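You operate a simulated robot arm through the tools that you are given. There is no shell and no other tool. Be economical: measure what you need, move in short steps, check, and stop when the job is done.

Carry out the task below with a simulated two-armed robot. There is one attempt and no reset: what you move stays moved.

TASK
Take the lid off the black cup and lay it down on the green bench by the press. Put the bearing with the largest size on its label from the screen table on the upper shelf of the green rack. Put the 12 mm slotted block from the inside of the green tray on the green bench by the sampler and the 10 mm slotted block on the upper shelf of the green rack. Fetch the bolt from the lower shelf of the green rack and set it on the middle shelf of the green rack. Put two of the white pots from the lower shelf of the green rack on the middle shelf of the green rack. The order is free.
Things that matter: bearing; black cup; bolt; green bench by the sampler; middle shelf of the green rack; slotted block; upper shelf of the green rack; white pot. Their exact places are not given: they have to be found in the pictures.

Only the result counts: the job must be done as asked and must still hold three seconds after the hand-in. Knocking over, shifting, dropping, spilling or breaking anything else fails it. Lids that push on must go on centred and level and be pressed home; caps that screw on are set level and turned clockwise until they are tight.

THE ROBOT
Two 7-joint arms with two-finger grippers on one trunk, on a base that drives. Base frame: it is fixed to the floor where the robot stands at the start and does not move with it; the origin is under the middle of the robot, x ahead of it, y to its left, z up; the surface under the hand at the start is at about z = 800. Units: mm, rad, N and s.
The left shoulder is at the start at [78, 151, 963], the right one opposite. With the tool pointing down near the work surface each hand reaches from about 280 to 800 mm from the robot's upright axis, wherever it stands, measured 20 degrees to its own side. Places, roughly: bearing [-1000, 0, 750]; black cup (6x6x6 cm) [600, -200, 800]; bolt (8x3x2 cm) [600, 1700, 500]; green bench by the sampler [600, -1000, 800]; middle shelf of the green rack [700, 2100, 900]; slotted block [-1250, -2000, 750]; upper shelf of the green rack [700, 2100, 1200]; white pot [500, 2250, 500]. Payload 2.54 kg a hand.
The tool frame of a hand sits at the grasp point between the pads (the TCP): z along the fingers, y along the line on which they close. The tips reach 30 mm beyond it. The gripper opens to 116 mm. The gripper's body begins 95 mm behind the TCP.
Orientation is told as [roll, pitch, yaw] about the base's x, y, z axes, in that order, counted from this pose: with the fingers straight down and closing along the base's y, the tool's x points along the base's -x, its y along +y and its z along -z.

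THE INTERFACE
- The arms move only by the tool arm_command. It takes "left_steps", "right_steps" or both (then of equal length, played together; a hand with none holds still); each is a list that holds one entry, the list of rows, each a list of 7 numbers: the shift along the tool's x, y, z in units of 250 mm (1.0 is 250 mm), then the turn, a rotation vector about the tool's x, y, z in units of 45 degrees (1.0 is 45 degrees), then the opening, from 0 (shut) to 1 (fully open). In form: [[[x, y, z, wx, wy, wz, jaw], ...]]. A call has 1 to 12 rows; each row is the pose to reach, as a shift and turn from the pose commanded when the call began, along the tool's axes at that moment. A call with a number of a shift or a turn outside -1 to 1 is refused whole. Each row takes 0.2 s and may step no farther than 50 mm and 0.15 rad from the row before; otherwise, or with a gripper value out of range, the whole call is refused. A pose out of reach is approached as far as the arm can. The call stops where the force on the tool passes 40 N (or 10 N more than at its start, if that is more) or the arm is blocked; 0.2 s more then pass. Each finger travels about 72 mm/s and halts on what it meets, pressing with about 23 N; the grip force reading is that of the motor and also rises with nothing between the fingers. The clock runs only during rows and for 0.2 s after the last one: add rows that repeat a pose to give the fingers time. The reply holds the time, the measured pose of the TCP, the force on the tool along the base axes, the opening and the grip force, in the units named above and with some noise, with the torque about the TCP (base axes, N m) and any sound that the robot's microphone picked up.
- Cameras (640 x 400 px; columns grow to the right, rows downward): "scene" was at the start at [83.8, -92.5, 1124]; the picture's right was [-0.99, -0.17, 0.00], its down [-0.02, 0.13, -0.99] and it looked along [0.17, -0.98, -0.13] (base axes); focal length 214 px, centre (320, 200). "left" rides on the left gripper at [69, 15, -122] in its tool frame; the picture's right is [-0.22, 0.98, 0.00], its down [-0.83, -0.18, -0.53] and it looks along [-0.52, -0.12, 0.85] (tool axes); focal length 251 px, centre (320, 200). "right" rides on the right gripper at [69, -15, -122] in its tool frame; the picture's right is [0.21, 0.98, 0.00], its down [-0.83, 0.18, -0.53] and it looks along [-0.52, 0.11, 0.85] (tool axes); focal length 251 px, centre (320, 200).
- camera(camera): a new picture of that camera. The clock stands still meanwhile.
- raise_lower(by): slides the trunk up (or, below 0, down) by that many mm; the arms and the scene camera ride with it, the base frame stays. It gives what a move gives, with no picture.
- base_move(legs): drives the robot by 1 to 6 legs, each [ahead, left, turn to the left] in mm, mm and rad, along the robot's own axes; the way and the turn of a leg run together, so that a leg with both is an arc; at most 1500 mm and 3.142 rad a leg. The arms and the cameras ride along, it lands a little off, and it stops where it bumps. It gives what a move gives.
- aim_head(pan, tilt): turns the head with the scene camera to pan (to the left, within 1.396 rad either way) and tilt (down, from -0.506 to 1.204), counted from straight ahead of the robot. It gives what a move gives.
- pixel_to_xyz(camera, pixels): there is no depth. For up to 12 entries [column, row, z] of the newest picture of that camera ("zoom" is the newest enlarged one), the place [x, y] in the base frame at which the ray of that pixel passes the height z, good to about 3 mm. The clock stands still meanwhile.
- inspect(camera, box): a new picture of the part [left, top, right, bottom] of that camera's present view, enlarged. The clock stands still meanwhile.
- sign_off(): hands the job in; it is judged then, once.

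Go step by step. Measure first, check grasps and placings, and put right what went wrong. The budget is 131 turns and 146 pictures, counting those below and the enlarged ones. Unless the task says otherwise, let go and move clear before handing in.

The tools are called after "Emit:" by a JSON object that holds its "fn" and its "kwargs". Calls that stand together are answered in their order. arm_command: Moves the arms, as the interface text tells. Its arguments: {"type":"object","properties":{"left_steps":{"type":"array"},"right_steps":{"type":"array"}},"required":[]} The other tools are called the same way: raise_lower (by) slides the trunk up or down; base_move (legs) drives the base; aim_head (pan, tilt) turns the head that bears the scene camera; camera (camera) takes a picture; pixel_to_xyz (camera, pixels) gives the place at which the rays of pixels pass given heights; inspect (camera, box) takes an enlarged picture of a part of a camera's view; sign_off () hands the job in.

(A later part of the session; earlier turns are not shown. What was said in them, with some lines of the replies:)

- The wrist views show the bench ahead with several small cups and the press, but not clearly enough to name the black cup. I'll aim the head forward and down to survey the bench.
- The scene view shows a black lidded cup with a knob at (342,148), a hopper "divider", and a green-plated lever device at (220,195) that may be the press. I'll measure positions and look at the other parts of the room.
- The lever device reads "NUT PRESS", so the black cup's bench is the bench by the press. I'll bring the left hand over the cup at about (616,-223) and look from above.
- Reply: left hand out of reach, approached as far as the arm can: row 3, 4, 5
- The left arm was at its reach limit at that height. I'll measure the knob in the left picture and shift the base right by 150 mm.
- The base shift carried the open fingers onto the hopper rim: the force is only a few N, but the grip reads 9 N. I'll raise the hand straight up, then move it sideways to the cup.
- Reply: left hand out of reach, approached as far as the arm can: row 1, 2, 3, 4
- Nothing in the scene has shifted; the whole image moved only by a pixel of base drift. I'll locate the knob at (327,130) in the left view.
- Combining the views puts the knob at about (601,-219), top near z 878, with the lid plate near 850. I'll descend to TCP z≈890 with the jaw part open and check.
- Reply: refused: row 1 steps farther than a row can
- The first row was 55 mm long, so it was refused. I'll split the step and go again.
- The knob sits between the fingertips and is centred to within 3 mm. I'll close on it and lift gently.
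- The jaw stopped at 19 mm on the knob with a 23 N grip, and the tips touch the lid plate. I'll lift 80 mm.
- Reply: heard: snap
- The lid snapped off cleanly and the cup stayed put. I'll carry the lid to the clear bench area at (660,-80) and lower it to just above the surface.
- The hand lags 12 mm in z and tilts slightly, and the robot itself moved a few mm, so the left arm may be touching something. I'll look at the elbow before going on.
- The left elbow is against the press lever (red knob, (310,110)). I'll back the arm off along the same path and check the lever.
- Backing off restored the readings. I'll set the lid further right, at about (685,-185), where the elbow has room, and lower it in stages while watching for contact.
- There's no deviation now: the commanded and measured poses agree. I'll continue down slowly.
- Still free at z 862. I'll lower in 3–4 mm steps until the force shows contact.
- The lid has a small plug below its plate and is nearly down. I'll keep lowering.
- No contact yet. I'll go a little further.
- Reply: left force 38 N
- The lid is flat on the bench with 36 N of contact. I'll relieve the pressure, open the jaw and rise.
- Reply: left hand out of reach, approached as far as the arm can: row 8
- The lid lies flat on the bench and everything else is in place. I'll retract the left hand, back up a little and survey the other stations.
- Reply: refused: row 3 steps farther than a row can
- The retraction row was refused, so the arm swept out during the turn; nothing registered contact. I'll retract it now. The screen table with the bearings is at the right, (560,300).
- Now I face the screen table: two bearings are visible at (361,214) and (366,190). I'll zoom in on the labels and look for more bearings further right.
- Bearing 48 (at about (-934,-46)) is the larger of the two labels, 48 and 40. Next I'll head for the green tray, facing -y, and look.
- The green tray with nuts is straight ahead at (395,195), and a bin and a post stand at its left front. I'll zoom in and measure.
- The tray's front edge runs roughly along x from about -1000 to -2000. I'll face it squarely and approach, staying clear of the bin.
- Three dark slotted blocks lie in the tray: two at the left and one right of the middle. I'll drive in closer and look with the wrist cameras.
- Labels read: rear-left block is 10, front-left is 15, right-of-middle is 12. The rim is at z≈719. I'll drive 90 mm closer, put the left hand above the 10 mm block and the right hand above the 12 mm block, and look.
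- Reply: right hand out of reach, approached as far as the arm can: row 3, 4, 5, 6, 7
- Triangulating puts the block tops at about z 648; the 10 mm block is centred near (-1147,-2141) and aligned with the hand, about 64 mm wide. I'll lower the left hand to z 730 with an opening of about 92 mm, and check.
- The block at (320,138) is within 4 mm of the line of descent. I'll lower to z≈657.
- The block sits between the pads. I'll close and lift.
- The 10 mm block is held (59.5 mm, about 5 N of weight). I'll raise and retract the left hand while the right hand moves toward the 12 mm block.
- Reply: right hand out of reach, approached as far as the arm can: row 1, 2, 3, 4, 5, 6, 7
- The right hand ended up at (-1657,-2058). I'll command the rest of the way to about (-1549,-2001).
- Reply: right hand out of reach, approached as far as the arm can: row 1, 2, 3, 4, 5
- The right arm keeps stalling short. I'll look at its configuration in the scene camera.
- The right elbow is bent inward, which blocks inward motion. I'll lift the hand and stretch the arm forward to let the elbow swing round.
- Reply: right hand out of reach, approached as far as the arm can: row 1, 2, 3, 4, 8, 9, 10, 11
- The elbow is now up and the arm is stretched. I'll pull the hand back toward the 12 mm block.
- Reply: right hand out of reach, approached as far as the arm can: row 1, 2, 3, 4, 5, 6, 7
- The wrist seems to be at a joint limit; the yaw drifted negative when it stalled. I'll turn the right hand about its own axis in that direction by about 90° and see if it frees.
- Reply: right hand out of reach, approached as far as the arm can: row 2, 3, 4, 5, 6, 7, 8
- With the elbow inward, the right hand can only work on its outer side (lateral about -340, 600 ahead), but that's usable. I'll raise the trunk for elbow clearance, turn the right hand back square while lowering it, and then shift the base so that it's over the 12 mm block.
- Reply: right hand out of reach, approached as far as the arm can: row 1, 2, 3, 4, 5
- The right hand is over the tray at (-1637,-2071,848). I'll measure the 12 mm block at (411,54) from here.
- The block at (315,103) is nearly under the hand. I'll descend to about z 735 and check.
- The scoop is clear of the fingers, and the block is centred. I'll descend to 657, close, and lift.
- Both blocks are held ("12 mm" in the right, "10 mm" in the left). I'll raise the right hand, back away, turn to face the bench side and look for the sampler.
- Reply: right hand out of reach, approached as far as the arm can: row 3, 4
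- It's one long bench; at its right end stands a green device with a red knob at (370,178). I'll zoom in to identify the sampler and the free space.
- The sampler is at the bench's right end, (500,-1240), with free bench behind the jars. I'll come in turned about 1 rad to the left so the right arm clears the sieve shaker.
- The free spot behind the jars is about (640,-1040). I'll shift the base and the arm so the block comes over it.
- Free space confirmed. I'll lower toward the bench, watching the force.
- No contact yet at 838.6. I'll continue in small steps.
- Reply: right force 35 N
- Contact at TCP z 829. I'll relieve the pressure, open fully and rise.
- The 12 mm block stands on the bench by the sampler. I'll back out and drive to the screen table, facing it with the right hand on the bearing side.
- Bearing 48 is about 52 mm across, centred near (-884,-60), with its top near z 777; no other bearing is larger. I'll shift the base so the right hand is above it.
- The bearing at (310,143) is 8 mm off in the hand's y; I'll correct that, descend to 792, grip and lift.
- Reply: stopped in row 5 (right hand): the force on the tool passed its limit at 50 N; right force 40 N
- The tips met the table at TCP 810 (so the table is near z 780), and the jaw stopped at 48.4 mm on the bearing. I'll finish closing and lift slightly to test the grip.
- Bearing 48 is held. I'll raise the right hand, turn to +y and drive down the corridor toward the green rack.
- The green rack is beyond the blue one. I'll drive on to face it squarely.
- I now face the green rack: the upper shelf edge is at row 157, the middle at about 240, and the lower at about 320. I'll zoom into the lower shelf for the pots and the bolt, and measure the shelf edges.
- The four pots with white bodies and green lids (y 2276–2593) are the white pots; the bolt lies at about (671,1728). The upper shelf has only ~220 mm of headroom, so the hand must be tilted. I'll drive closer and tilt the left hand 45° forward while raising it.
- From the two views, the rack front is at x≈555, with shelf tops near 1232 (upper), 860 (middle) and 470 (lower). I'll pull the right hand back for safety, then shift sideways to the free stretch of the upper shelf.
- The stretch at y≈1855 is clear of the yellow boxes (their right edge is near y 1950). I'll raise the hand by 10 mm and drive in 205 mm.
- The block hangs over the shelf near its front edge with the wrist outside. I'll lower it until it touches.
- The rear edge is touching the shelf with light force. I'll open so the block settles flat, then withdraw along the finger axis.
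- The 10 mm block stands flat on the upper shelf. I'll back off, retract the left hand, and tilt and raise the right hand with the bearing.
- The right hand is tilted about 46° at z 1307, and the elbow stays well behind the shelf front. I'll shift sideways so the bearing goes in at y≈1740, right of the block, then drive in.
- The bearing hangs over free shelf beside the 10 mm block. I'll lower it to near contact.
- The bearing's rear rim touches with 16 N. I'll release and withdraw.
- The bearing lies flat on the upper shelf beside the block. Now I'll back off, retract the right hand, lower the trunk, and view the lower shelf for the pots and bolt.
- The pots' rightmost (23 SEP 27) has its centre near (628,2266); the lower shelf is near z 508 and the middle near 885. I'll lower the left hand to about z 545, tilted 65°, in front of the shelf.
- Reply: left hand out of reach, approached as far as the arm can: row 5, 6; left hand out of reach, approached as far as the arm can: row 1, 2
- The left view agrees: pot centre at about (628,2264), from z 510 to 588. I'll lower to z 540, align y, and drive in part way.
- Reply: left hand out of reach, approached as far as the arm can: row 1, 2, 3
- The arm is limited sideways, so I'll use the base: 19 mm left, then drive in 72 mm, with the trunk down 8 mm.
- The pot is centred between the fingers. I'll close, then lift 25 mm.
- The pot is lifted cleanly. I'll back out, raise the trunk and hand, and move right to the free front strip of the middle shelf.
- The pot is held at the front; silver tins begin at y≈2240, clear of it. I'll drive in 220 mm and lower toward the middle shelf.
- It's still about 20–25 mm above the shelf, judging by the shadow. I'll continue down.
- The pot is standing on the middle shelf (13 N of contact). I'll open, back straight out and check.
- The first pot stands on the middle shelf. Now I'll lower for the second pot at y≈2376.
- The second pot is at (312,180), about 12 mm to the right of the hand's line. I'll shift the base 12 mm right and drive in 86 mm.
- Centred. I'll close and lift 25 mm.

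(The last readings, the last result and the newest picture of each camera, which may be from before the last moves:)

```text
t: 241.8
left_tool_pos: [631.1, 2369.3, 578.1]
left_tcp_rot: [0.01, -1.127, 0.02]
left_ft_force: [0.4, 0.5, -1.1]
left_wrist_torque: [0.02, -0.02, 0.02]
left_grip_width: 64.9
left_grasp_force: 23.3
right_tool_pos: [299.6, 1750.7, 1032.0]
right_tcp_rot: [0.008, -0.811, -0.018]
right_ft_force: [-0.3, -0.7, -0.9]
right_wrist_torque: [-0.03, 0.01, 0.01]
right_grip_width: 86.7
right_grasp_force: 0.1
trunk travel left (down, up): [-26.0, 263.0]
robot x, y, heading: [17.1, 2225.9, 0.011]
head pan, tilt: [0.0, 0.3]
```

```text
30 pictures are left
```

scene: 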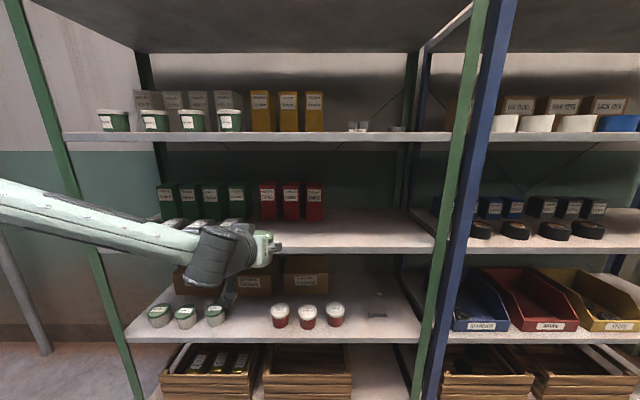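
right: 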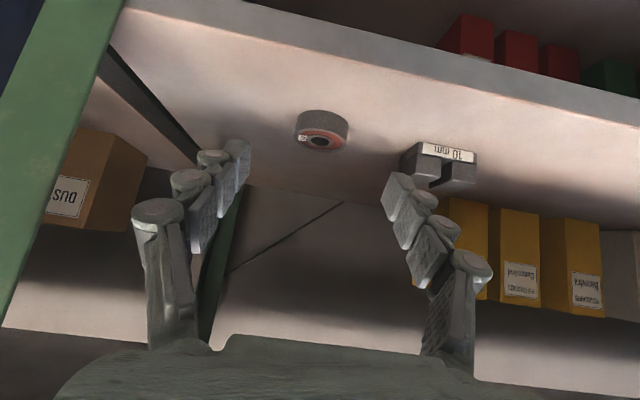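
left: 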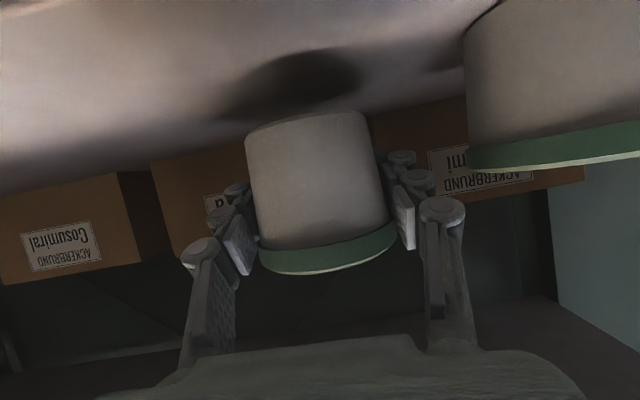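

The second pot is held. I'll back out, move to y≈1970, and raise to the middle shelf.

Emit:
{"fn": "base_move", "kwargs": {"legs": [[-230, 0, 0], [0, -399, 0]]}}

Emit:
{"fn": "raise_lower", "kwargs": {"by": 263}}

Emit:
{"fn": "arm_command", "kwargs": {"left_steps": [[[-0.12, 0, -0.057, 0, 0, 0, 0.45], [-0.24, 0, -0.113, 0, 0, 0, 0.45], [-0.343, 0, -0.163, 0, 0, 0, 0.45]]]}}

Emit:
{"fn": "camera", "kwargs": {"camera": "left"}}

```text
t: 247.6
left_tool_pos: [404.8, 1963.4, 576.9]
left_tcp_rot: [0.01, -1.125, 0.018]
left_ft_force: [-0.5, 1.4, -1.4]
left_wrist_torque: [0.0, -0.02, 0.0]
left_grip_width: 64.9
left_grasp_force: 22.8
right_tool_pos: [73.3, 1346.0, 1032.6]
right_tcp_rot: [0.008, -0.814, -0.021]
right_ft_force: [0.8, 0.2, 0.3]
right_wrist_torque: [0.01, -0.03, -0.03]
right_grip_width: 87.1
right_grasp_force: 0.1
trunk travel left (down, up): [-26.0, 263.0]
robot x, y, heading: [-205.7, 1821.2, 0.015]
head pan, tilt: [0.0, 0.3]
```

```text
t: 250.3
left_tool_pos: [407.0, 1962.6, 840.2]
left_tcp_rot: [0.012, -1.127, 0.017]
left_ft_force: [-0.3, 1.0, -0.9]
left_wrist_torque: [0.03, -0.07, 0.02]
left_grip_width: 64.8
left_grasp_force: 23.1
right_tool_pos: [73.5, 1345.9, 1294.9]
right_tcp_rot: [0.009, -0.811, -0.023]
right_ft_force: [-0.2, 0.2, 0.3]
right_wrist_torque: [-0.03, 0.0, -0.03]
right_grip_width: 87.0
right_grasp_force: 0.0
trunk travel left (down, up): [-289.0, 0.0]
robot x, y, heading: [-210.5, 1821.8, 0.011]
head pan, tilt: [0.0, 0.3]
```

```text
t: 251.1
left_tool_pos: [407.1, 1962.8, 936.8]
left_tcp_rot: [0.008, -1.125, 0.017]
left_ft_force: [0.0, -0.3, -1.4]
left_wrist_torque: [0.0, 0.0, 0.0]
left_grip_width: 64.8
left_grasp_force: 23.4
right_tool_pos: [72.8, 1346.9, 1297.1]
right_tcp_rot: [0.009, -0.813, -0.02]
right_ft_force: [-0.1, -0.4, 0.5]
right_wrist_torque: [-0.01, 0.02, -0.01]
right_grip_width: 86.9
right_grasp_force: 0.0
trunk travel left (down, up): [-289.0, 0.0]
robot x, y, heading: [-208.5, 1817.6, 0.009]
head pan, tilt: [0.0, 0.3]
```

```text
29 pictures are left
```

left: 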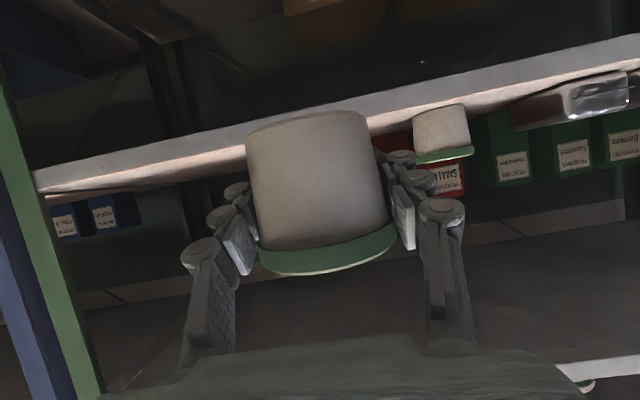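

Clear of the first pot. I'll drive in and lower onto the middle shelf.

Emit:
{"fn": "base_move", "kwargs": {"legs": [[212, 0, 0]]}}

Emit:
{"fn": "arm_command", "kwargs": {"left_steps": [[[0.05, 0, 0.024, 0, 0, 0, 0.45], [0.08, 0, 0.038, 0, 0, 0, 0.45], [0.09, 0, 0.043, 0, 0, 0, 0.45], [0.1, 0, 0.048, 0, 0, 0, 0.45], [0.11, 0, 0.052, 0, 0, 0, 0.45]]]}}

Emit:
{"fn": "camera", "kwargs": {"camera": "left"}}

```text
t: 252.7
left_tool_pos: [616.3, 1965.7, 935.5]
left_tcp_rot: [0.01, -1.125, 0.018]
left_ft_force: [0.4, 1.0, -1.6]
left_wrist_torque: [-0.01, -0.03, 0.01]
left_grip_width: 64.8
left_grasp_force: 22.8
right_tool_pos: [284.5, 1349.0, 1295.0]
right_tcp_rot: [0.011, -0.813, -0.021]
right_ft_force: [0.6, -0.3, 0.0]
right_wrist_torque: [-0.01, 0.03, 0.01]
right_grip_width: 86.9
right_grasp_force: 0.0
trunk travel left (down, up): [-289.0, 0.0]
robot x, y, heading: [2.1, 1825.5, 0.012]
head pan, tilt: [0.0, 0.3]
```

```text
t: 253.9
left_tool_pos: [617.5, 1965.7, 908.5]
left_tcp_rot: [0.008, -1.13, 0.019]
left_ft_force: [1.9, -1.7, 13.5]
left_wrist_torque: [-0.01, 0.04, -0.02]
left_grip_width: 64.4
left_grasp_force: 23.1
right_tool_pos: [280.9, 1348.2, 1296.2]
right_tcp_rot: [0.009, -0.813, -0.02]
right_ft_force: [0.2, 0.0, -0.1]
right_wrist_torque: [-0.02, 0.04, -0.03]
right_grip_width: 86.9
right_grasp_force: 0.1
trunk travel left (down, up): [-289.0, 0.0]
robot x, y, heading: [0.9, 1821.6, 0.016]
head pan, tilt: [0.0, 0.3]
```

```text
28 pictures are left
```

left: 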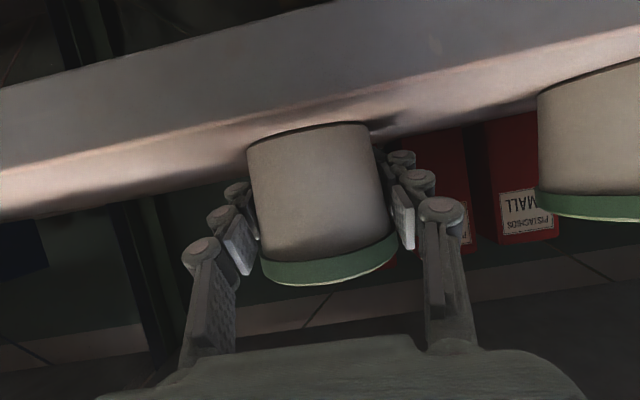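

The second pot is down (13.5 N). I'll release, back out, and go down for the bolt at about (630,1745).

Emit:
{"fn": "arm_command", "kwargs": {"left_steps": [[[-0.005, 0, -0.003, 0, 0, 0, 0.6], [-0.012, 0, -0.006, 0, 0, 0, 0.75], [-0.012, 0, -0.006, 0, 0, 0, 0.86], [-0.012, 0, -0.006, 0, 0, 0, 0.88], [-0.012, 0, -0.006, 0, 0, 0, 0.88]]]}}

Emit:
{"fn": "base_move", "kwargs": {"legs": [[-230, 0, 0], [0, -222, 0]]}}

Emit:
{"fn": "raise_lower", "kwargs": {"by": -288}}

Emit:
{"fn": "arm_command", "kwargs": {"left_steps": [[[0.07, 0, 0.034, 0, 0, 0, 1.0], [0.14, 0, 0.068, 0, 0, 0, 1.0], [0.14, 0, 0.068, 0, 0, 0, 1.0]]]}}

Emit:
{"fn": "camera", "kwargs": {"camera": "left"}}

Emit:
{"fn": "camera", "kwargs": {"camera": "scene"}}

```text
t: 255.1
left_tool_pos: [616.5, 1965.2, 908.4]
left_tcp_rot: [0.008, -1.126, 0.018]
left_ft_force: [-0.1, 0.0, 0.6]
left_wrist_torque: [-0.02, -0.05, 0.0]
left_grip_width: 102.0
left_grasp_force: 0.0
right_tool_pos: [283.1, 1347.6, 1296.6]
right_tcp_rot: [0.008, -0.813, -0.021]
right_ft_force: [-0.2, -0.1, -0.3]
right_wrist_torque: [-0.01, -0.01, -0.01]
right_grip_width: 86.7
right_grasp_force: 0.1
trunk travel left (down, up): [-289.0, 0.0]
robot x, y, heading: [3.3, 1821.8, 0.011]
head pan, tilt: [0.0, 0.3]
```

```text
t: 259.2
left_tool_pos: [388.9, 1740.7, 908.8]
left_tcp_rot: [0.011, -1.125, 0.017]
left_ft_force: [0.4, 0.1, -0.5]
left_wrist_torque: [0.0, 0.02, -0.01]
left_grip_width: 102.2
left_grasp_force: 0.1
right_tool_pos: [55.8, 1124.3, 1295.4]
right_tcp_rot: [0.009, -0.811, -0.021]
right_ft_force: [0.0, 0.1, 0.5]
right_wrist_torque: [0.02, 0.01, -0.05]
right_grip_width: 86.9
right_grasp_force: 0.1
trunk travel left (down, up): [-289.0, 0.0]
robot x, y, heading: [-226.8, 1595.1, 0.016]
head pan, tilt: [0.0, 0.3]
```

```text
t: 262.1
left_tool_pos: [389.5, 1741.4, 622.6]
left_tcp_rot: [0.01, -1.125, 0.018]
left_ft_force: [-0.1, 0.5, 0.7]
left_wrist_torque: [-0.04, 0.01, 0.0]
left_grip_width: 101.7
left_grasp_force: 0.1
right_tool_pos: [55.8, 1123.9, 1007.6]
right_tcp_rot: [0.008, -0.811, -0.021]
right_ft_force: [0.7, -0.4, -0.1]
right_wrist_torque: [0.01, 0.02, -0.02]
right_grip_width: 87.2
right_grasp_force: 0.1
trunk travel left (down, up): [-1.0, 288.0]
robot x, y, heading: [-224.0, 1601.3, 0.005]
head pan, tilt: [0.0, 0.3]
```

```text
t: 262.9
left_tool_pos: [389.0, 1742.0, 582.0]
left_tcp_rot: [0.012, -1.125, 0.018]
left_ft_force: [0.1, 0.5, -0.4]
left_wrist_torque: [0.03, 0.02, 0.0]
left_grip_width: 115.8
left_grasp_force: 0.0
right_tool_pos: [55.1, 1124.9, 1007.4]
right_tcp_rot: [0.009, -0.811, -0.02]
right_ft_force: [-0.1, 0.6, 0.3]
right_wrist_torque: [0.0, 0.01, -0.02]
right_grip_width: 87.0
right_grasp_force: 0.0
trunk travel left (down, up): [-1.0, 288.0]
robot x, y, heading: [-226.9, 1598.7, 0.015]
head pan, tilt: [0.0, 0.3]
```

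```text
27 pictures are left
```

left: 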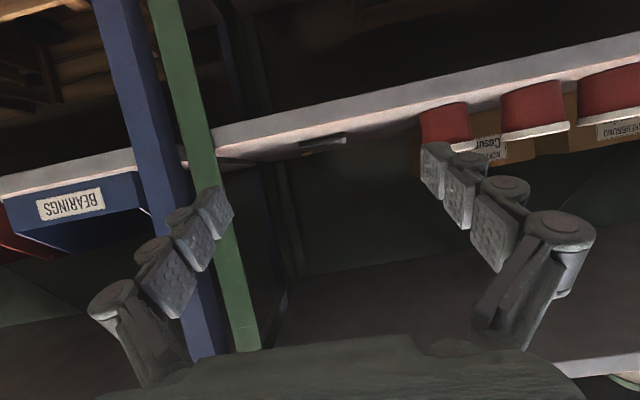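

```text
26 pictures are left
```

scene: 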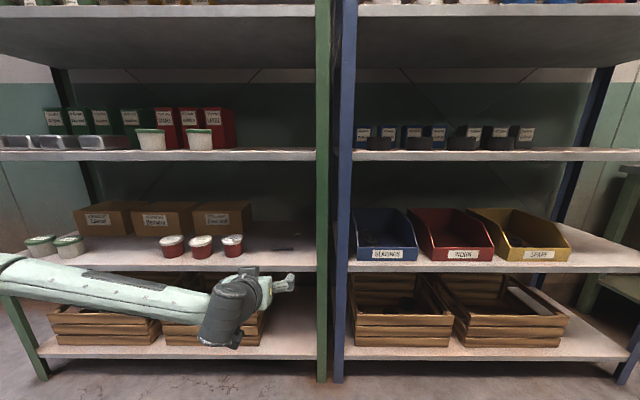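

Emit:
{"fn": "pixel_to_xyz", "kwargs": {"camera": "scene", "pixels": [[280, 249, 515], [280, 249, 525], [280, 249, 535], [280, 272, 515], [280, 160, 870]]}}

Emit:
{"fn": "pixel_to_xyz", "kwargs": {"camera": "left", "pixels": [[323, 142, 515], [323, 142, 525], [323, 142, 535], [302, 146, 525], [344, 138, 525]]}}

Emit:
{"fn": "inspect", "kwargs": {"camera": "scene", "box": [220, 220, 320, 282]}}

Emit:
{"fn": "inspect", "kwargs": {"camera": "left", "box": [200, 90, 420, 228]}}

```text
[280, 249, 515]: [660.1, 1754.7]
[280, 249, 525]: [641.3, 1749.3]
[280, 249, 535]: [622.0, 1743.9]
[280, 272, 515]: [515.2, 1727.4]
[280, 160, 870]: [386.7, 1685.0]
```

```text
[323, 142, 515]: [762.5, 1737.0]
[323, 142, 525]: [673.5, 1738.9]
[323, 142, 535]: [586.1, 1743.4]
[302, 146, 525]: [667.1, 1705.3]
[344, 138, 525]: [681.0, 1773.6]
```

```text
6.40 times, centred on (270, 251) of scene
```

zoom: 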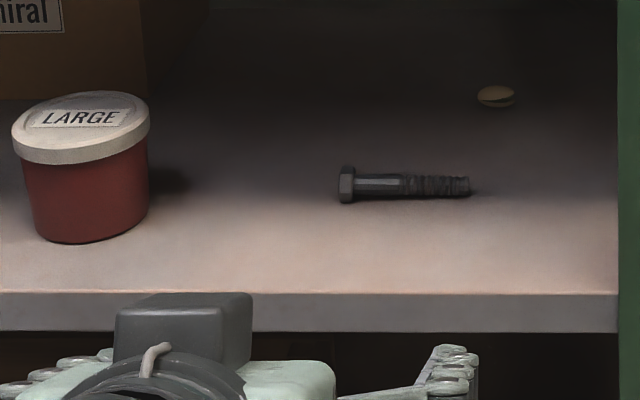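

```text
2.90 times, centred on (310, 159) of left
```

zoom: 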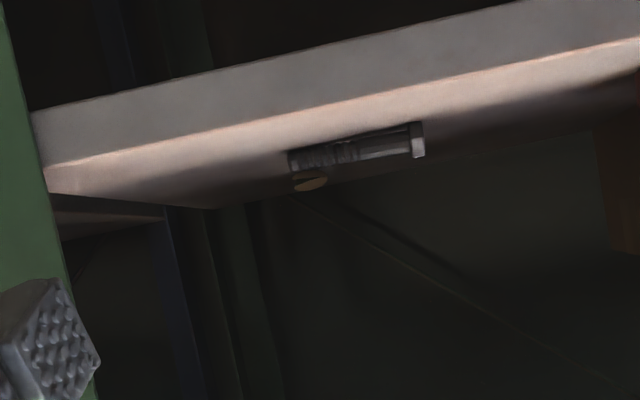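

Combining both views: bolt centre about (634,1739), 72 mm long along y, axis near z 529, shelf ≈519. I'll grip it lengthwise: lower to z≈558 and drive in so it lies near the fingertips.

Emit:
{"fn": "arm_command", "kwargs": {"left_steps": [[[0.045, 0, 0.022, 0, 0, 0, 1.0], [0.087, 0, 0.041, 0, 0, 0, 1.0]]]}}

Emit:
{"fn": "base_move", "kwargs": {"legs": [[0, -5, 0], [222, 0, 0]]}}

Emit:
{"fn": "camera", "kwargs": {"camera": "left"}}

```text
t: 263.5
left_tool_pos: [388.9, 1742.3, 558.2]
left_tcp_rot: [0.008, -1.125, 0.02]
left_ft_force: [-0.6, 0.1, -0.8]
left_wrist_torque: [-0.05, -0.04, -0.02]
left_grip_width: 116.0
left_grasp_force: 0.0
right_tool_pos: [54.8, 1124.3, 1006.6]
right_tcp_rot: [0.008, -0.812, -0.021]
right_ft_force: [0.0, -0.7, 0.4]
right_wrist_torque: [-0.03, 0.03, 0.0]
right_grip_width: 86.9
right_grasp_force: 0.1
trunk travel left (down, up): [-1.0, 288.0]
robot x, y, heading: [-225.5, 1599.5, 0.014]
head pan, tilt: [0.0, 0.3]
```

```text
t: 265.6
left_tool_pos: [610.7, 1739.3, 558.9]
left_tcp_rot: [0.009, -1.127, 0.017]
left_ft_force: [0.1, 0.8, -0.3]
left_wrist_torque: [0.0, -0.02, 0.02]
left_grip_width: 115.9
left_grasp_force: 0.0
right_tool_pos: [278.4, 1122.2, 1007.5]
right_tcp_rot: [0.009, -0.813, -0.022]
right_ft_force: [0.4, -0.4, 0.3]
right_wrist_torque: [0.0, 0.01, -0.01]
right_grip_width: 86.6
right_grasp_force: 0.1
trunk travel left (down, up): [-1.0, 288.0]
robot x, y, heading: [-8.3, 1600.4, 0.009]
head pan, tilt: [0.0, 0.3]
```

```text
23 pictures are left
```

left: 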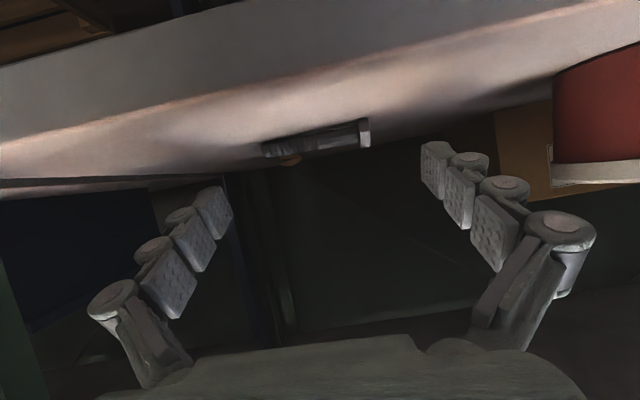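

The bolt appears at (316,140), 108 px long, which puts it at about (641,1741,527). I'll go 8 mm forward and 13 mm down, then close.

Emit:
{"fn": "arm_command", "kwargs": {"left_steps": [[[0.0, 0, 0.03, 0, 0, 0, 1.0], [0.033, 0, 0.051, 0, 0, 0, 1.0], [0.033, 0, 0.051, 0, 0, 0, 0.85], [0.033, 0, 0.051, 0, 0, 0, 0.7], [0.033, 0, 0.051, 0, 0, 0, 0.55], [0.033, 0, 0.051, 0, 0, 0, 0.5], [0.033, 0, 0.051, 0, 0, 0, 0.5]]]}}

Emit:
{"fn": "camera", "kwargs": {"camera": "left"}}

```text
t: 267.1
left_tool_pos: [618.6, 1738.8, 546.1]
left_tcp_rot: [0.009, -1.126, 0.017]
left_ft_force: [0.5, -0.1, 0.4]
left_wrist_torque: [0.01, -0.01, 0.02]
left_grip_width: 71.8
left_grasp_force: 23.0
right_tool_pos: [276.9, 1121.9, 1007.0]
right_tcp_rot: [0.008, -0.814, -0.021]
right_ft_force: [-0.4, -0.7, -0.4]
right_wrist_torque: [-0.01, -0.04, -0.01]
right_grip_width: 86.7
right_grasp_force: 0.1
trunk travel left (down, up): [-1.0, 288.0]
robot x, y, heading: [-3.9, 1601.3, 0.01]
head pan, tilt: [0.0, 0.3]
```

```text
22 pictures are left
```

left: 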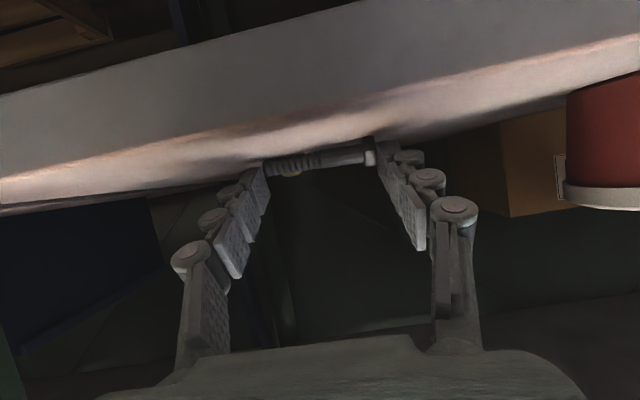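

Gripped lengthwise at 71.8 mm with 23 N. I'll lift gently and check.

Emit:
{"fn": "raise_lower", "kwargs": {"by": 25}}

Emit:
{"fn": "camera", "kwargs": {"camera": "left"}}

```text
t: 267.9
left_tool_pos: [617.8, 1740.2, 570.2]
left_tcp_rot: [0.01, -1.125, 0.019]
left_ft_force: [-0.1, -0.3, -1.0]
left_wrist_torque: [0.0, 0.03, -0.03]
left_grip_width: 72.1
left_grasp_force: 22.4
right_tool_pos: [276.6, 1121.8, 1032.9]
right_tcp_rot: [0.01, -0.811, -0.02]
right_ft_force: [0.5, -0.3, -0.4]
right_wrist_torque: [-0.01, -0.01, -0.01]
right_grip_width: 87.2
right_grasp_force: 0.0
trunk travel left (down, up): [-26.0, 263.0]
robot x, y, heading: [-4.5, 1597.5, 0.01]
head pan, tilt: [0.0, 0.3]
```

```text
21 pictures are left
```

left: 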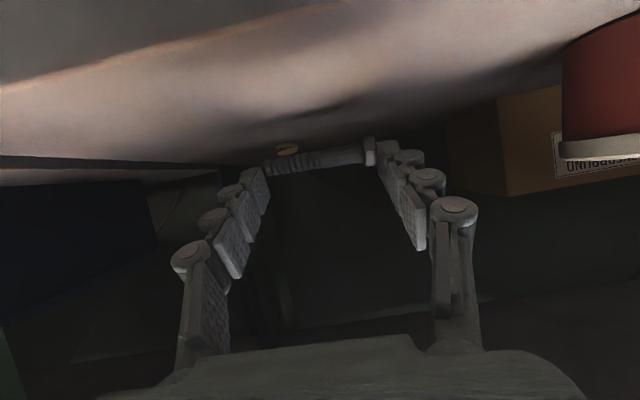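

The bolt is lifted. I'll back out, rise to the middle shelf and drive in at the same y.

Emit:
{"fn": "base_move", "kwargs": {"legs": [[-230, 0, 0]]}}

Emit:
{"fn": "raise_lower", "kwargs": {"by": 263}}

Emit:
{"fn": "arm_command", "kwargs": {"left_steps": [[[-0.12, 0, -0.057, 0, 0, 0, 0.5], [-0.24, 0, -0.113, 0, 0, 0, 0.5], [-0.343, 0, -0.163, 0, 0, 0, 0.5]]]}}

Emit:
{"fn": "camera", "kwargs": {"camera": "left"}}

```text
t: 269.6
left_tool_pos: [387.8, 1735.2, 571.5]
left_tcp_rot: [0.01, -1.125, 0.015]
left_ft_force: [-0.1, 0.2, -0.6]
left_wrist_torque: [-0.01, 0.01, 0.01]
left_grip_width: 72.3
left_grasp_force: 23.6
right_tool_pos: [46.5, 1119.0, 1033.0]
right_tcp_rot: [0.009, -0.812, -0.022]
right_ft_force: [-0.3, -0.5, 0.2]
right_wrist_torque: [0.01, -0.01, 0.0]
right_grip_width: 87.2
right_grasp_force: 0.1
trunk travel left (down, up): [-26.0, 263.0]
robot x, y, heading: [-234.0, 1591.2, 0.013]
head pan, tilt: [0.0, 0.3]
```

```text
t: 272.3
left_tool_pos: [388.7, 1736.3, 832.5]
left_tcp_rot: [0.01, -1.126, 0.015]
left_ft_force: [-0.2, 0.4, -0.9]
left_wrist_torque: [-0.02, 0.02, 0.02]
left_grip_width: 72.4
left_grasp_force: 22.9
right_tool_pos: [47.3, 1119.1, 1295.7]
right_tcp_rot: [0.01, -0.812, -0.024]
right_ft_force: [0.2, -0.2, 0.2]
right_wrist_torque: [0.01, 0.02, 0.0]
right_grip_width: 87.2
right_grasp_force: 0.0
trunk travel left (down, up): [-289.0, 0.0]
robot x, y, heading: [-235.7, 1594.8, 0.013]
head pan, tilt: [0.0, 0.3]
```

```text
t: 273.1
left_tool_pos: [388.8, 1736.7, 928.4]
left_tcp_rot: [0.011, -1.126, 0.019]
left_ft_force: [-0.4, -0.1, -0.2]
left_wrist_torque: [0.01, 0.04, 0.03]
left_grip_width: 72.2
left_grasp_force: 22.9
right_tool_pos: [47.7, 1119.4, 1295.6]
right_tcp_rot: [0.009, -0.812, -0.021]
right_ft_force: [-0.1, -0.3, -0.3]
right_wrist_torque: [0.01, 0.0, -0.04]
right_grip_width: 87.1
right_grasp_force: 0.0
trunk travel left (down, up): [-289.0, 0.0]
robot x, y, heading: [-235.1, 1595.8, 0.014]
head pan, tilt: [0.0, 0.3]
```

```text
20 pictures are left
```

left: 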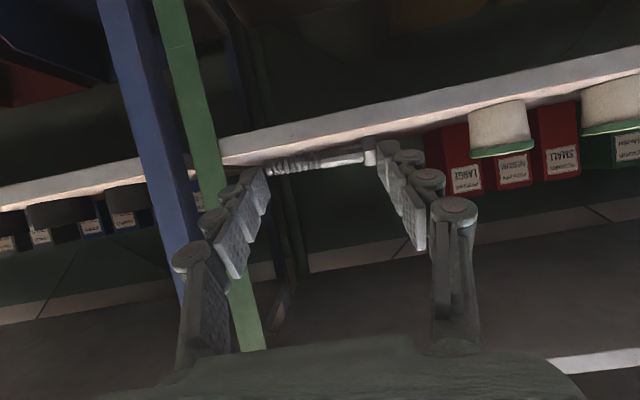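

Both pots stand on the middle shelf, and the bolt is held. I'll drive in (20 mm left for clearance from the post) and lower to the shelf.

Emit:
{"fn": "base_move", "kwargs": {"legs": [[0, 20, 0], [224, 0, 0]]}}

Emit:
{"fn": "arm_command", "kwargs": {"left_steps": [[[0.05, 0, 0.024, 0, 0, 0, 0.5], [0.075, 0, 0.036, 0, 0, 0, 0.5], [0.085, 0, 0.04, 0, 0, 0, 0.5], [0.093, 0, 0.044, 0, 0, 0, 0.5], [0.1, 0, 0.048, 0, 0, 0, 0.5]]]}}

Emit:
{"fn": "camera", "kwargs": {"camera": "left"}}

```text
t: 275.3
left_tool_pos: [613.2, 1759.7, 928.1]
left_tcp_rot: [0.01, -1.124, 0.017]
left_ft_force: [0.1, -0.6, 0.2]
left_wrist_torque: [0.01, 0.01, 0.02]
left_grip_width: 72.0
left_grasp_force: 23.0
right_tool_pos: [271.2, 1141.7, 1295.9]
right_tcp_rot: [0.008, -0.81, -0.021]
right_ft_force: [0.0, 0.5, -1.2]
right_wrist_torque: [0.01, 0.02, -0.01]
right_grip_width: 87.2
right_grasp_force: 0.1
trunk travel left (down, up): [-289.0, 0.0]
robot x, y, heading: [-9.6, 1615.3, 0.011]
head pan, tilt: [0.0, 0.3]
```

```text
t: 276.5
left_tool_pos: [613.8, 1758.7, 903.6]
left_tcp_rot: [0.01, -1.135, 0.018]
left_ft_force: [-1.5, 2.3, 16.9]
left_wrist_torque: [0.09, -0.29, -0.07]
left_grip_width: 72.3
left_grasp_force: 22.9
right_tool_pos: [269.0, 1141.2, 1295.4]
right_tcp_rot: [0.01, -0.814, -0.025]
right_ft_force: [0.0, -0.4, -0.7]
right_wrist_torque: [0.03, -0.01, -0.01]
right_grip_width: 87.3
right_grasp_force: 0.1
trunk travel left (down, up): [-289.0, 0.0]
robot x, y, heading: [-9.3, 1613.1, 0.014]
head pan, tilt: [0.0, 0.3]
```

```text
19 pictures are left
```

left: 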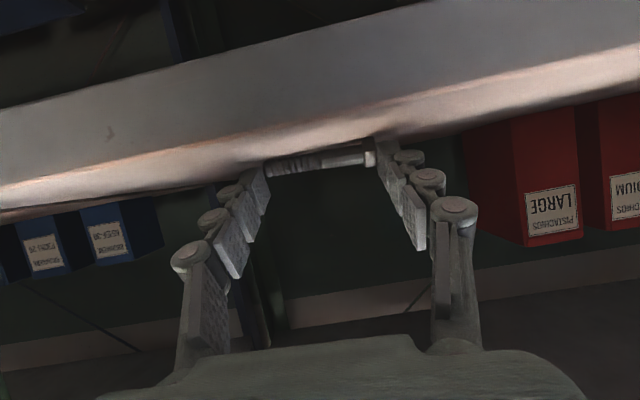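

The bolt touches the middle shelf (17 N). I'll open, rise a little and back out.

Emit:
{"fn": "arm_command", "kwargs": {"left_steps": [[[-0.008, 0, -0.004, 0, 0, 0, 0.55], [-0.012, 0, -0.006, 0, 0, 0, 0.7], [-0.012, 0, -0.006, 0, 0, 0, 0.85], [-0.012, 0, -0.006, 0, 0, 0, 0.9], [-0.08, 0, -0.038, 0, 0, 0, 0.9]]]}}

Emit:
{"fn": "base_move", "kwargs": {"legs": [[-330, 0, 0]]}}

Emit:
{"fn": "aim_head", "kwargs": {"pan": 0.4, "tilt": 0.3}}

Emit:
{"fn": "camera", "kwargs": {"camera": "scene"}}

Emit:
{"fn": "inspect", "kwargs": {"camera": "scene", "box": [260, 80, 500, 300]}}

```text
t: 277.7
left_tool_pos: [614.2, 1757.6, 923.3]
left_tcp_rot: [0.011, -1.124, 0.017]
left_ft_force: [-0.5, 0.4, 0.3]
left_wrist_torque: [-0.04, 0.03, -0.01]
left_grip_width: 104.2
left_grasp_force: 0.0
right_tool_pos: [269.7, 1142.0, 1294.6]
right_tcp_rot: [0.009, -0.811, -0.022]
right_ft_force: [-1.2, -0.2, 0.4]
right_wrist_torque: [-0.01, -0.01, -0.02]
right_grip_width: 86.9
right_grasp_force: 0.1
trunk travel left (down, up): [-289.0, 0.0]
robot x, y, heading: [-10.0, 1620.4, 0.008]
head pan, tilt: [0.0, 0.3]
```

```text
t: 279.9
left_tool_pos: [286.4, 1753.2, 921.2]
left_tcp_rot: [0.01, -1.126, 0.01]
left_ft_force: [0.1, -0.3, 0.6]
left_wrist_torque: [0.01, -0.01, 0.02]
left_grip_width: 104.2
left_grasp_force: 0.0
right_tool_pos: [-59.6, 1137.2, 1295.1]
right_tcp_rot: [0.008, -0.813, -0.028]
right_ft_force: [0.2, -0.1, -0.5]
right_wrist_torque: [0.01, -0.01, 0.02]
right_grip_width: 87.0
right_grasp_force: 0.1
trunk travel left (down, up): [-289.0, 0.0]
robot x, y, heading: [-340.3, 1620.4, 0.008]
head pan, tilt: [0.0, 0.3]
```

```text
t: 280.7
left_tool_pos: [286.5, 1752.5, 923.0]
left_tcp_rot: [0.011, -1.126, 0.011]
left_ft_force: [-0.4, -0.1, 0.3]
left_wrist_torque: [0.01, 0.0, 0.01]
left_grip_width: 104.5
left_grasp_force: 0.1
right_tool_pos: [-59.8, 1137.9, 1294.9]
right_tcp_rot: [0.008, -0.812, -0.028]
right_ft_force: [-0.6, -0.1, 0.5]
right_wrist_torque: [0.01, 0.02, -0.01]
right_grip_width: 87.1
right_grasp_force: 0.1
trunk travel left (down, up): [-289.0, 0.0]
robot x, y, heading: [-333.3, 1613.1, 0.011]
head pan, tilt: [0.4, 0.3]
```

```text
18 pictures are left
```

scene: 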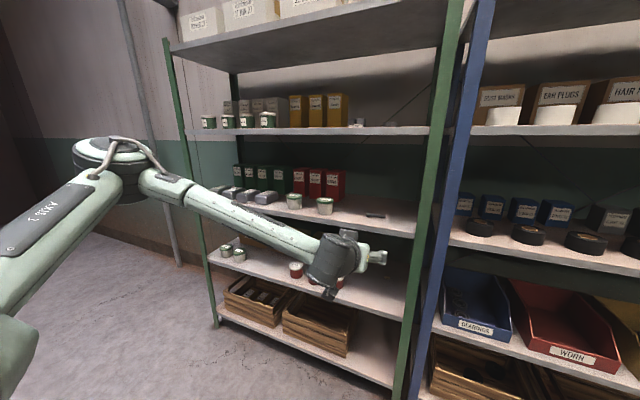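

```text
1.82 times, centred on (380, 190) of scene
```

zoom: 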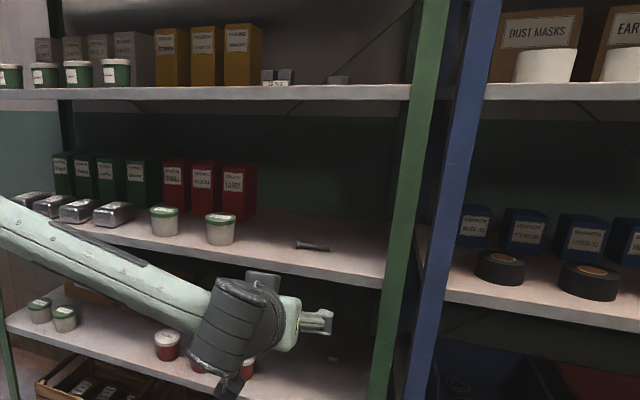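

The rack is as wanted: pots and bolt on the middle shelf, block and bearing on the upper shelf. I'll take one last look at the bench.

Emit:
{"fn": "aim_head", "kwargs": {"pan": -1.15, "tilt": 0.25}}

Emit:
{"fn": "camera", "kwargs": {"camera": "scene"}}

```text
t: 282.4
left_tool_pos: [286.1, 1753.1, 923.2]
left_tcp_rot: [0.009, -1.126, 0.011]
left_ft_force: [0.6, -0.3, -1.0]
left_wrist_torque: [0.01, 0.02, 0.01]
left_grip_width: 104.4
left_grasp_force: 0.1
right_tool_pos: [-58.9, 1137.3, 1295.3]
right_tcp_rot: [0.008, -0.812, -0.027]
right_ft_force: [-0.6, 0.3, -0.6]
right_wrist_torque: [0.02, 0.02, 0.0]
right_grip_width: 87.2
right_grasp_force: 0.1
trunk travel left (down, up): [-289.0, 0.0]
robot x, y, heading: [-335.6, 1611.6, 0.005]
head pan, tilt: [-1.15, 0.25]
```

```text
16 pictures are left
```

scene: 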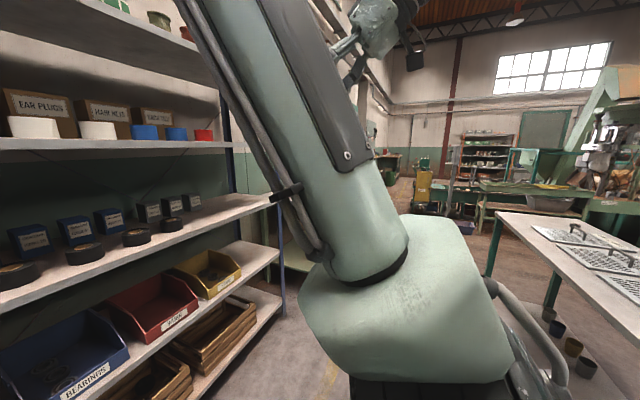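

The bench is hidden by the arm. I'll drive a bit along the aisle to see it.

Emit:
{"fn": "base_move", "kwargs": {"legs": [[-100, -1150, 0]]}}

Emit:
{"fn": "aim_head", "kwargs": {"pan": -0.45, "tilt": 0.35}}

Emit:
{"fn": "camera", "kwargs": {"camera": "scene"}}

```text
t: 291.8
left_tool_pos: [204.2, 696.4, 921.9]
left_tcp_rot: [0.01, -1.127, 0.007]
left_ft_force: [-0.3, 0.6, 0.1]
left_wrist_torque: [0.0, -0.02, 0.03]
left_grip_width: 104.2
left_grasp_force: 0.0
right_tool_pos: [-143.4, 83.6, 1295.5]
right_tcp_rot: [0.008, -0.811, -0.034]
right_ft_force: [-0.2, 0.1, -0.1]
right_wrist_torque: [0.03, 0.0, 0.0]
right_grip_width: 87.2
right_grasp_force: 0.1
trunk travel left (down, up): [-289.0, 0.0]
robot x, y, heading: [-417.8, 560.9, 0.002]
head pan, tilt: [-1.15, 0.25]
stopped in leg 1: the robot was blocked; the commanded pose is now the measured one
```

```text
t: 292.9
left_tool_pos: [205.4, 697.2, 922.8]
left_tcp_rot: [0.011, -1.125, 0.007]
left_ft_force: [0.1, 0.1, -0.4]
left_wrist_torque: [0.02, -0.03, -0.02]
left_grip_width: 104.5
left_grasp_force: 0.1
right_tool_pos: [-144.0, 83.7, 1294.6]
right_tcp_rot: [0.009, -0.813, -0.032]
right_ft_force: [-0.6, 0.4, 0.0]
right_wrist_torque: [0.0, 0.01, 0.0]
right_grip_width: 86.9
right_grasp_force: 0.1
trunk travel left (down, up): [-289.0, 0.0]
robot x, y, heading: [-418.3, 563.1, -0.001]
head pan, tilt: [-0.45, 0.351]
```

```text
15 pictures are left
```

scene: 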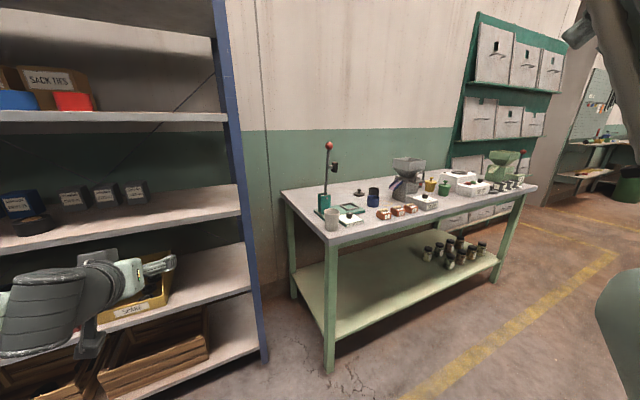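

The base bumped something, probably the screen table's leg, and stopped. I'll move away from it and check the table and the bench.

Emit:
{"fn": "base_move", "kwargs": {"legs": [[130, 60, 0]]}}

Emit:
{"fn": "inspect", "kwargs": {"camera": "scene", "box": [270, 130, 540, 300]}}

Emit:
{"fn": "base_move", "kwargs": {"legs": [[0, 300, 0], [0, 0, -1.9]]}}

Emit:
{"fn": "aim_head", "kwargs": {"pan": -0.3, "tilt": 0.5}}

Emit:
{"fn": "camera", "kwargs": {"camera": "scene"}}

```text
t: 294.2
left_tool_pos: [333.4, 756.7, 921.1]
left_tcp_rot: [0.01, -1.124, 0.008]
left_ft_force: [0.7, 0.3, -0.3]
left_wrist_torque: [-0.04, -0.06, -0.01]
left_grip_width: 104.5
left_grasp_force: 0.0
right_tool_pos: [-14.3, 143.6, 1295.2]
right_tcp_rot: [0.009, -0.812, -0.032]
right_ft_force: [0.7, 0.0, 0.1]
right_wrist_torque: [0.0, 0.05, 0.0]
right_grip_width: 87.2
right_grasp_force: 0.0
trunk travel left (down, up): [-289.0, 0.0]
robot x, y, heading: [-295.9, 621.9, 0.006]
head pan, tilt: [-0.45, 0.351]
```

```text
2.35 times, centred on (405, 215) of scene
```

zoom: 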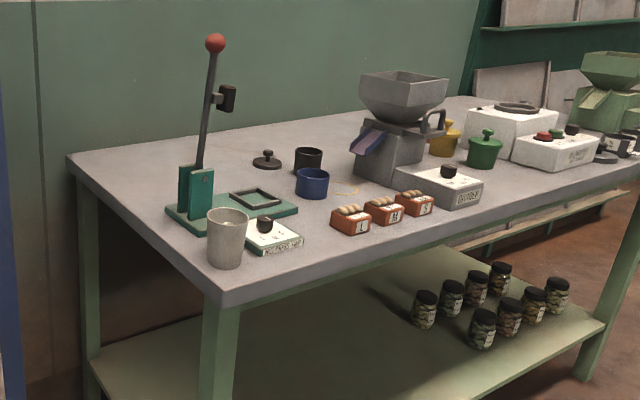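

```text
t: 302.3
left_tool_pos: [-356.3, 284.2, 922.9]
left_tcp_rot: [0.009, -1.126, -1.882]
left_ft_force: [0.9, -0.5, -0.8]
left_wrist_torque: [0.0, -0.01, 0.02]
left_grip_width: 104.4
left_grasp_force: 0.0
right_tool_pos: [-830.0, 807.2, 1294.4]
right_tcp_rot: [0.009, -0.811, -1.918]
right_ft_force: [-0.3, -0.2, 0.2]
right_wrist_torque: [0.01, -0.01, 0.03]
right_grip_width: 86.8
right_grasp_force: 0.0
trunk travel left (down, up): [-289.0, 0.0]
robot x, y, heading: [-291.6, 923.0, -1.886]
head pan, tilt: [-0.45, 0.351]
```

```text
t: 303.0
left_tool_pos: [-355.8, 285.5, 923.3]
left_tcp_rot: [0.011, -1.126, -1.881]
left_ft_force: [-0.5, -0.6, -1.0]
left_wrist_torque: [0.0, -0.03, 0.01]
left_grip_width: 104.8
left_grasp_force: 0.1
right_tool_pos: [-831.7, 807.1, 1295.6]
right_tcp_rot: [0.008, -0.811, -1.919]
right_ft_force: [1.2, -0.3, 0.1]
right_wrist_torque: [0.05, -0.01, 0.0]
right_grip_width: 87.0
right_grasp_force: 0.1
trunk travel left (down, up): [-289.0, 0.0]
robot x, y, heading: [-286.9, 923.5, -1.885]
head pan, tilt: [-0.3, 0.499]
```

```text
13 pictures are left
```

scene: 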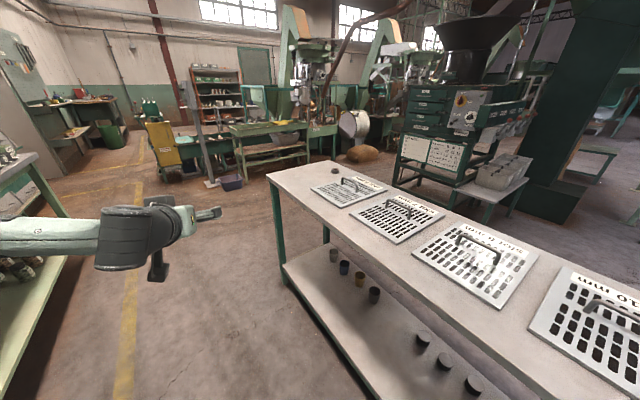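

The table, with its screens, cups and remaining bearing, is undisturbed. On the bench the lid lies flat behind the black and blue cups, close to the press, and the block and rack placings were confirmed. I'm handing in now.

Emit:
{"fn": "sign_off", "kwargs": {}}

```text
The job is handed in.
```

I've handed the job in with every item placed as asked:
- **Lid:** it lies flat on the green bench by the press.
- **12 mm block:** it stands on the green bench by the sampler.
- **10 mm block and bearing 48:** both are on the upper shelf of the green rack.
- **Bolt and two white pots:** they are on the middle shelf of the green rack.

I made three light contacts on the way: the fingers on the hopper rim, the elbow on the press lever, and the base on what was probably the screen table. None of them visibly moved anything.
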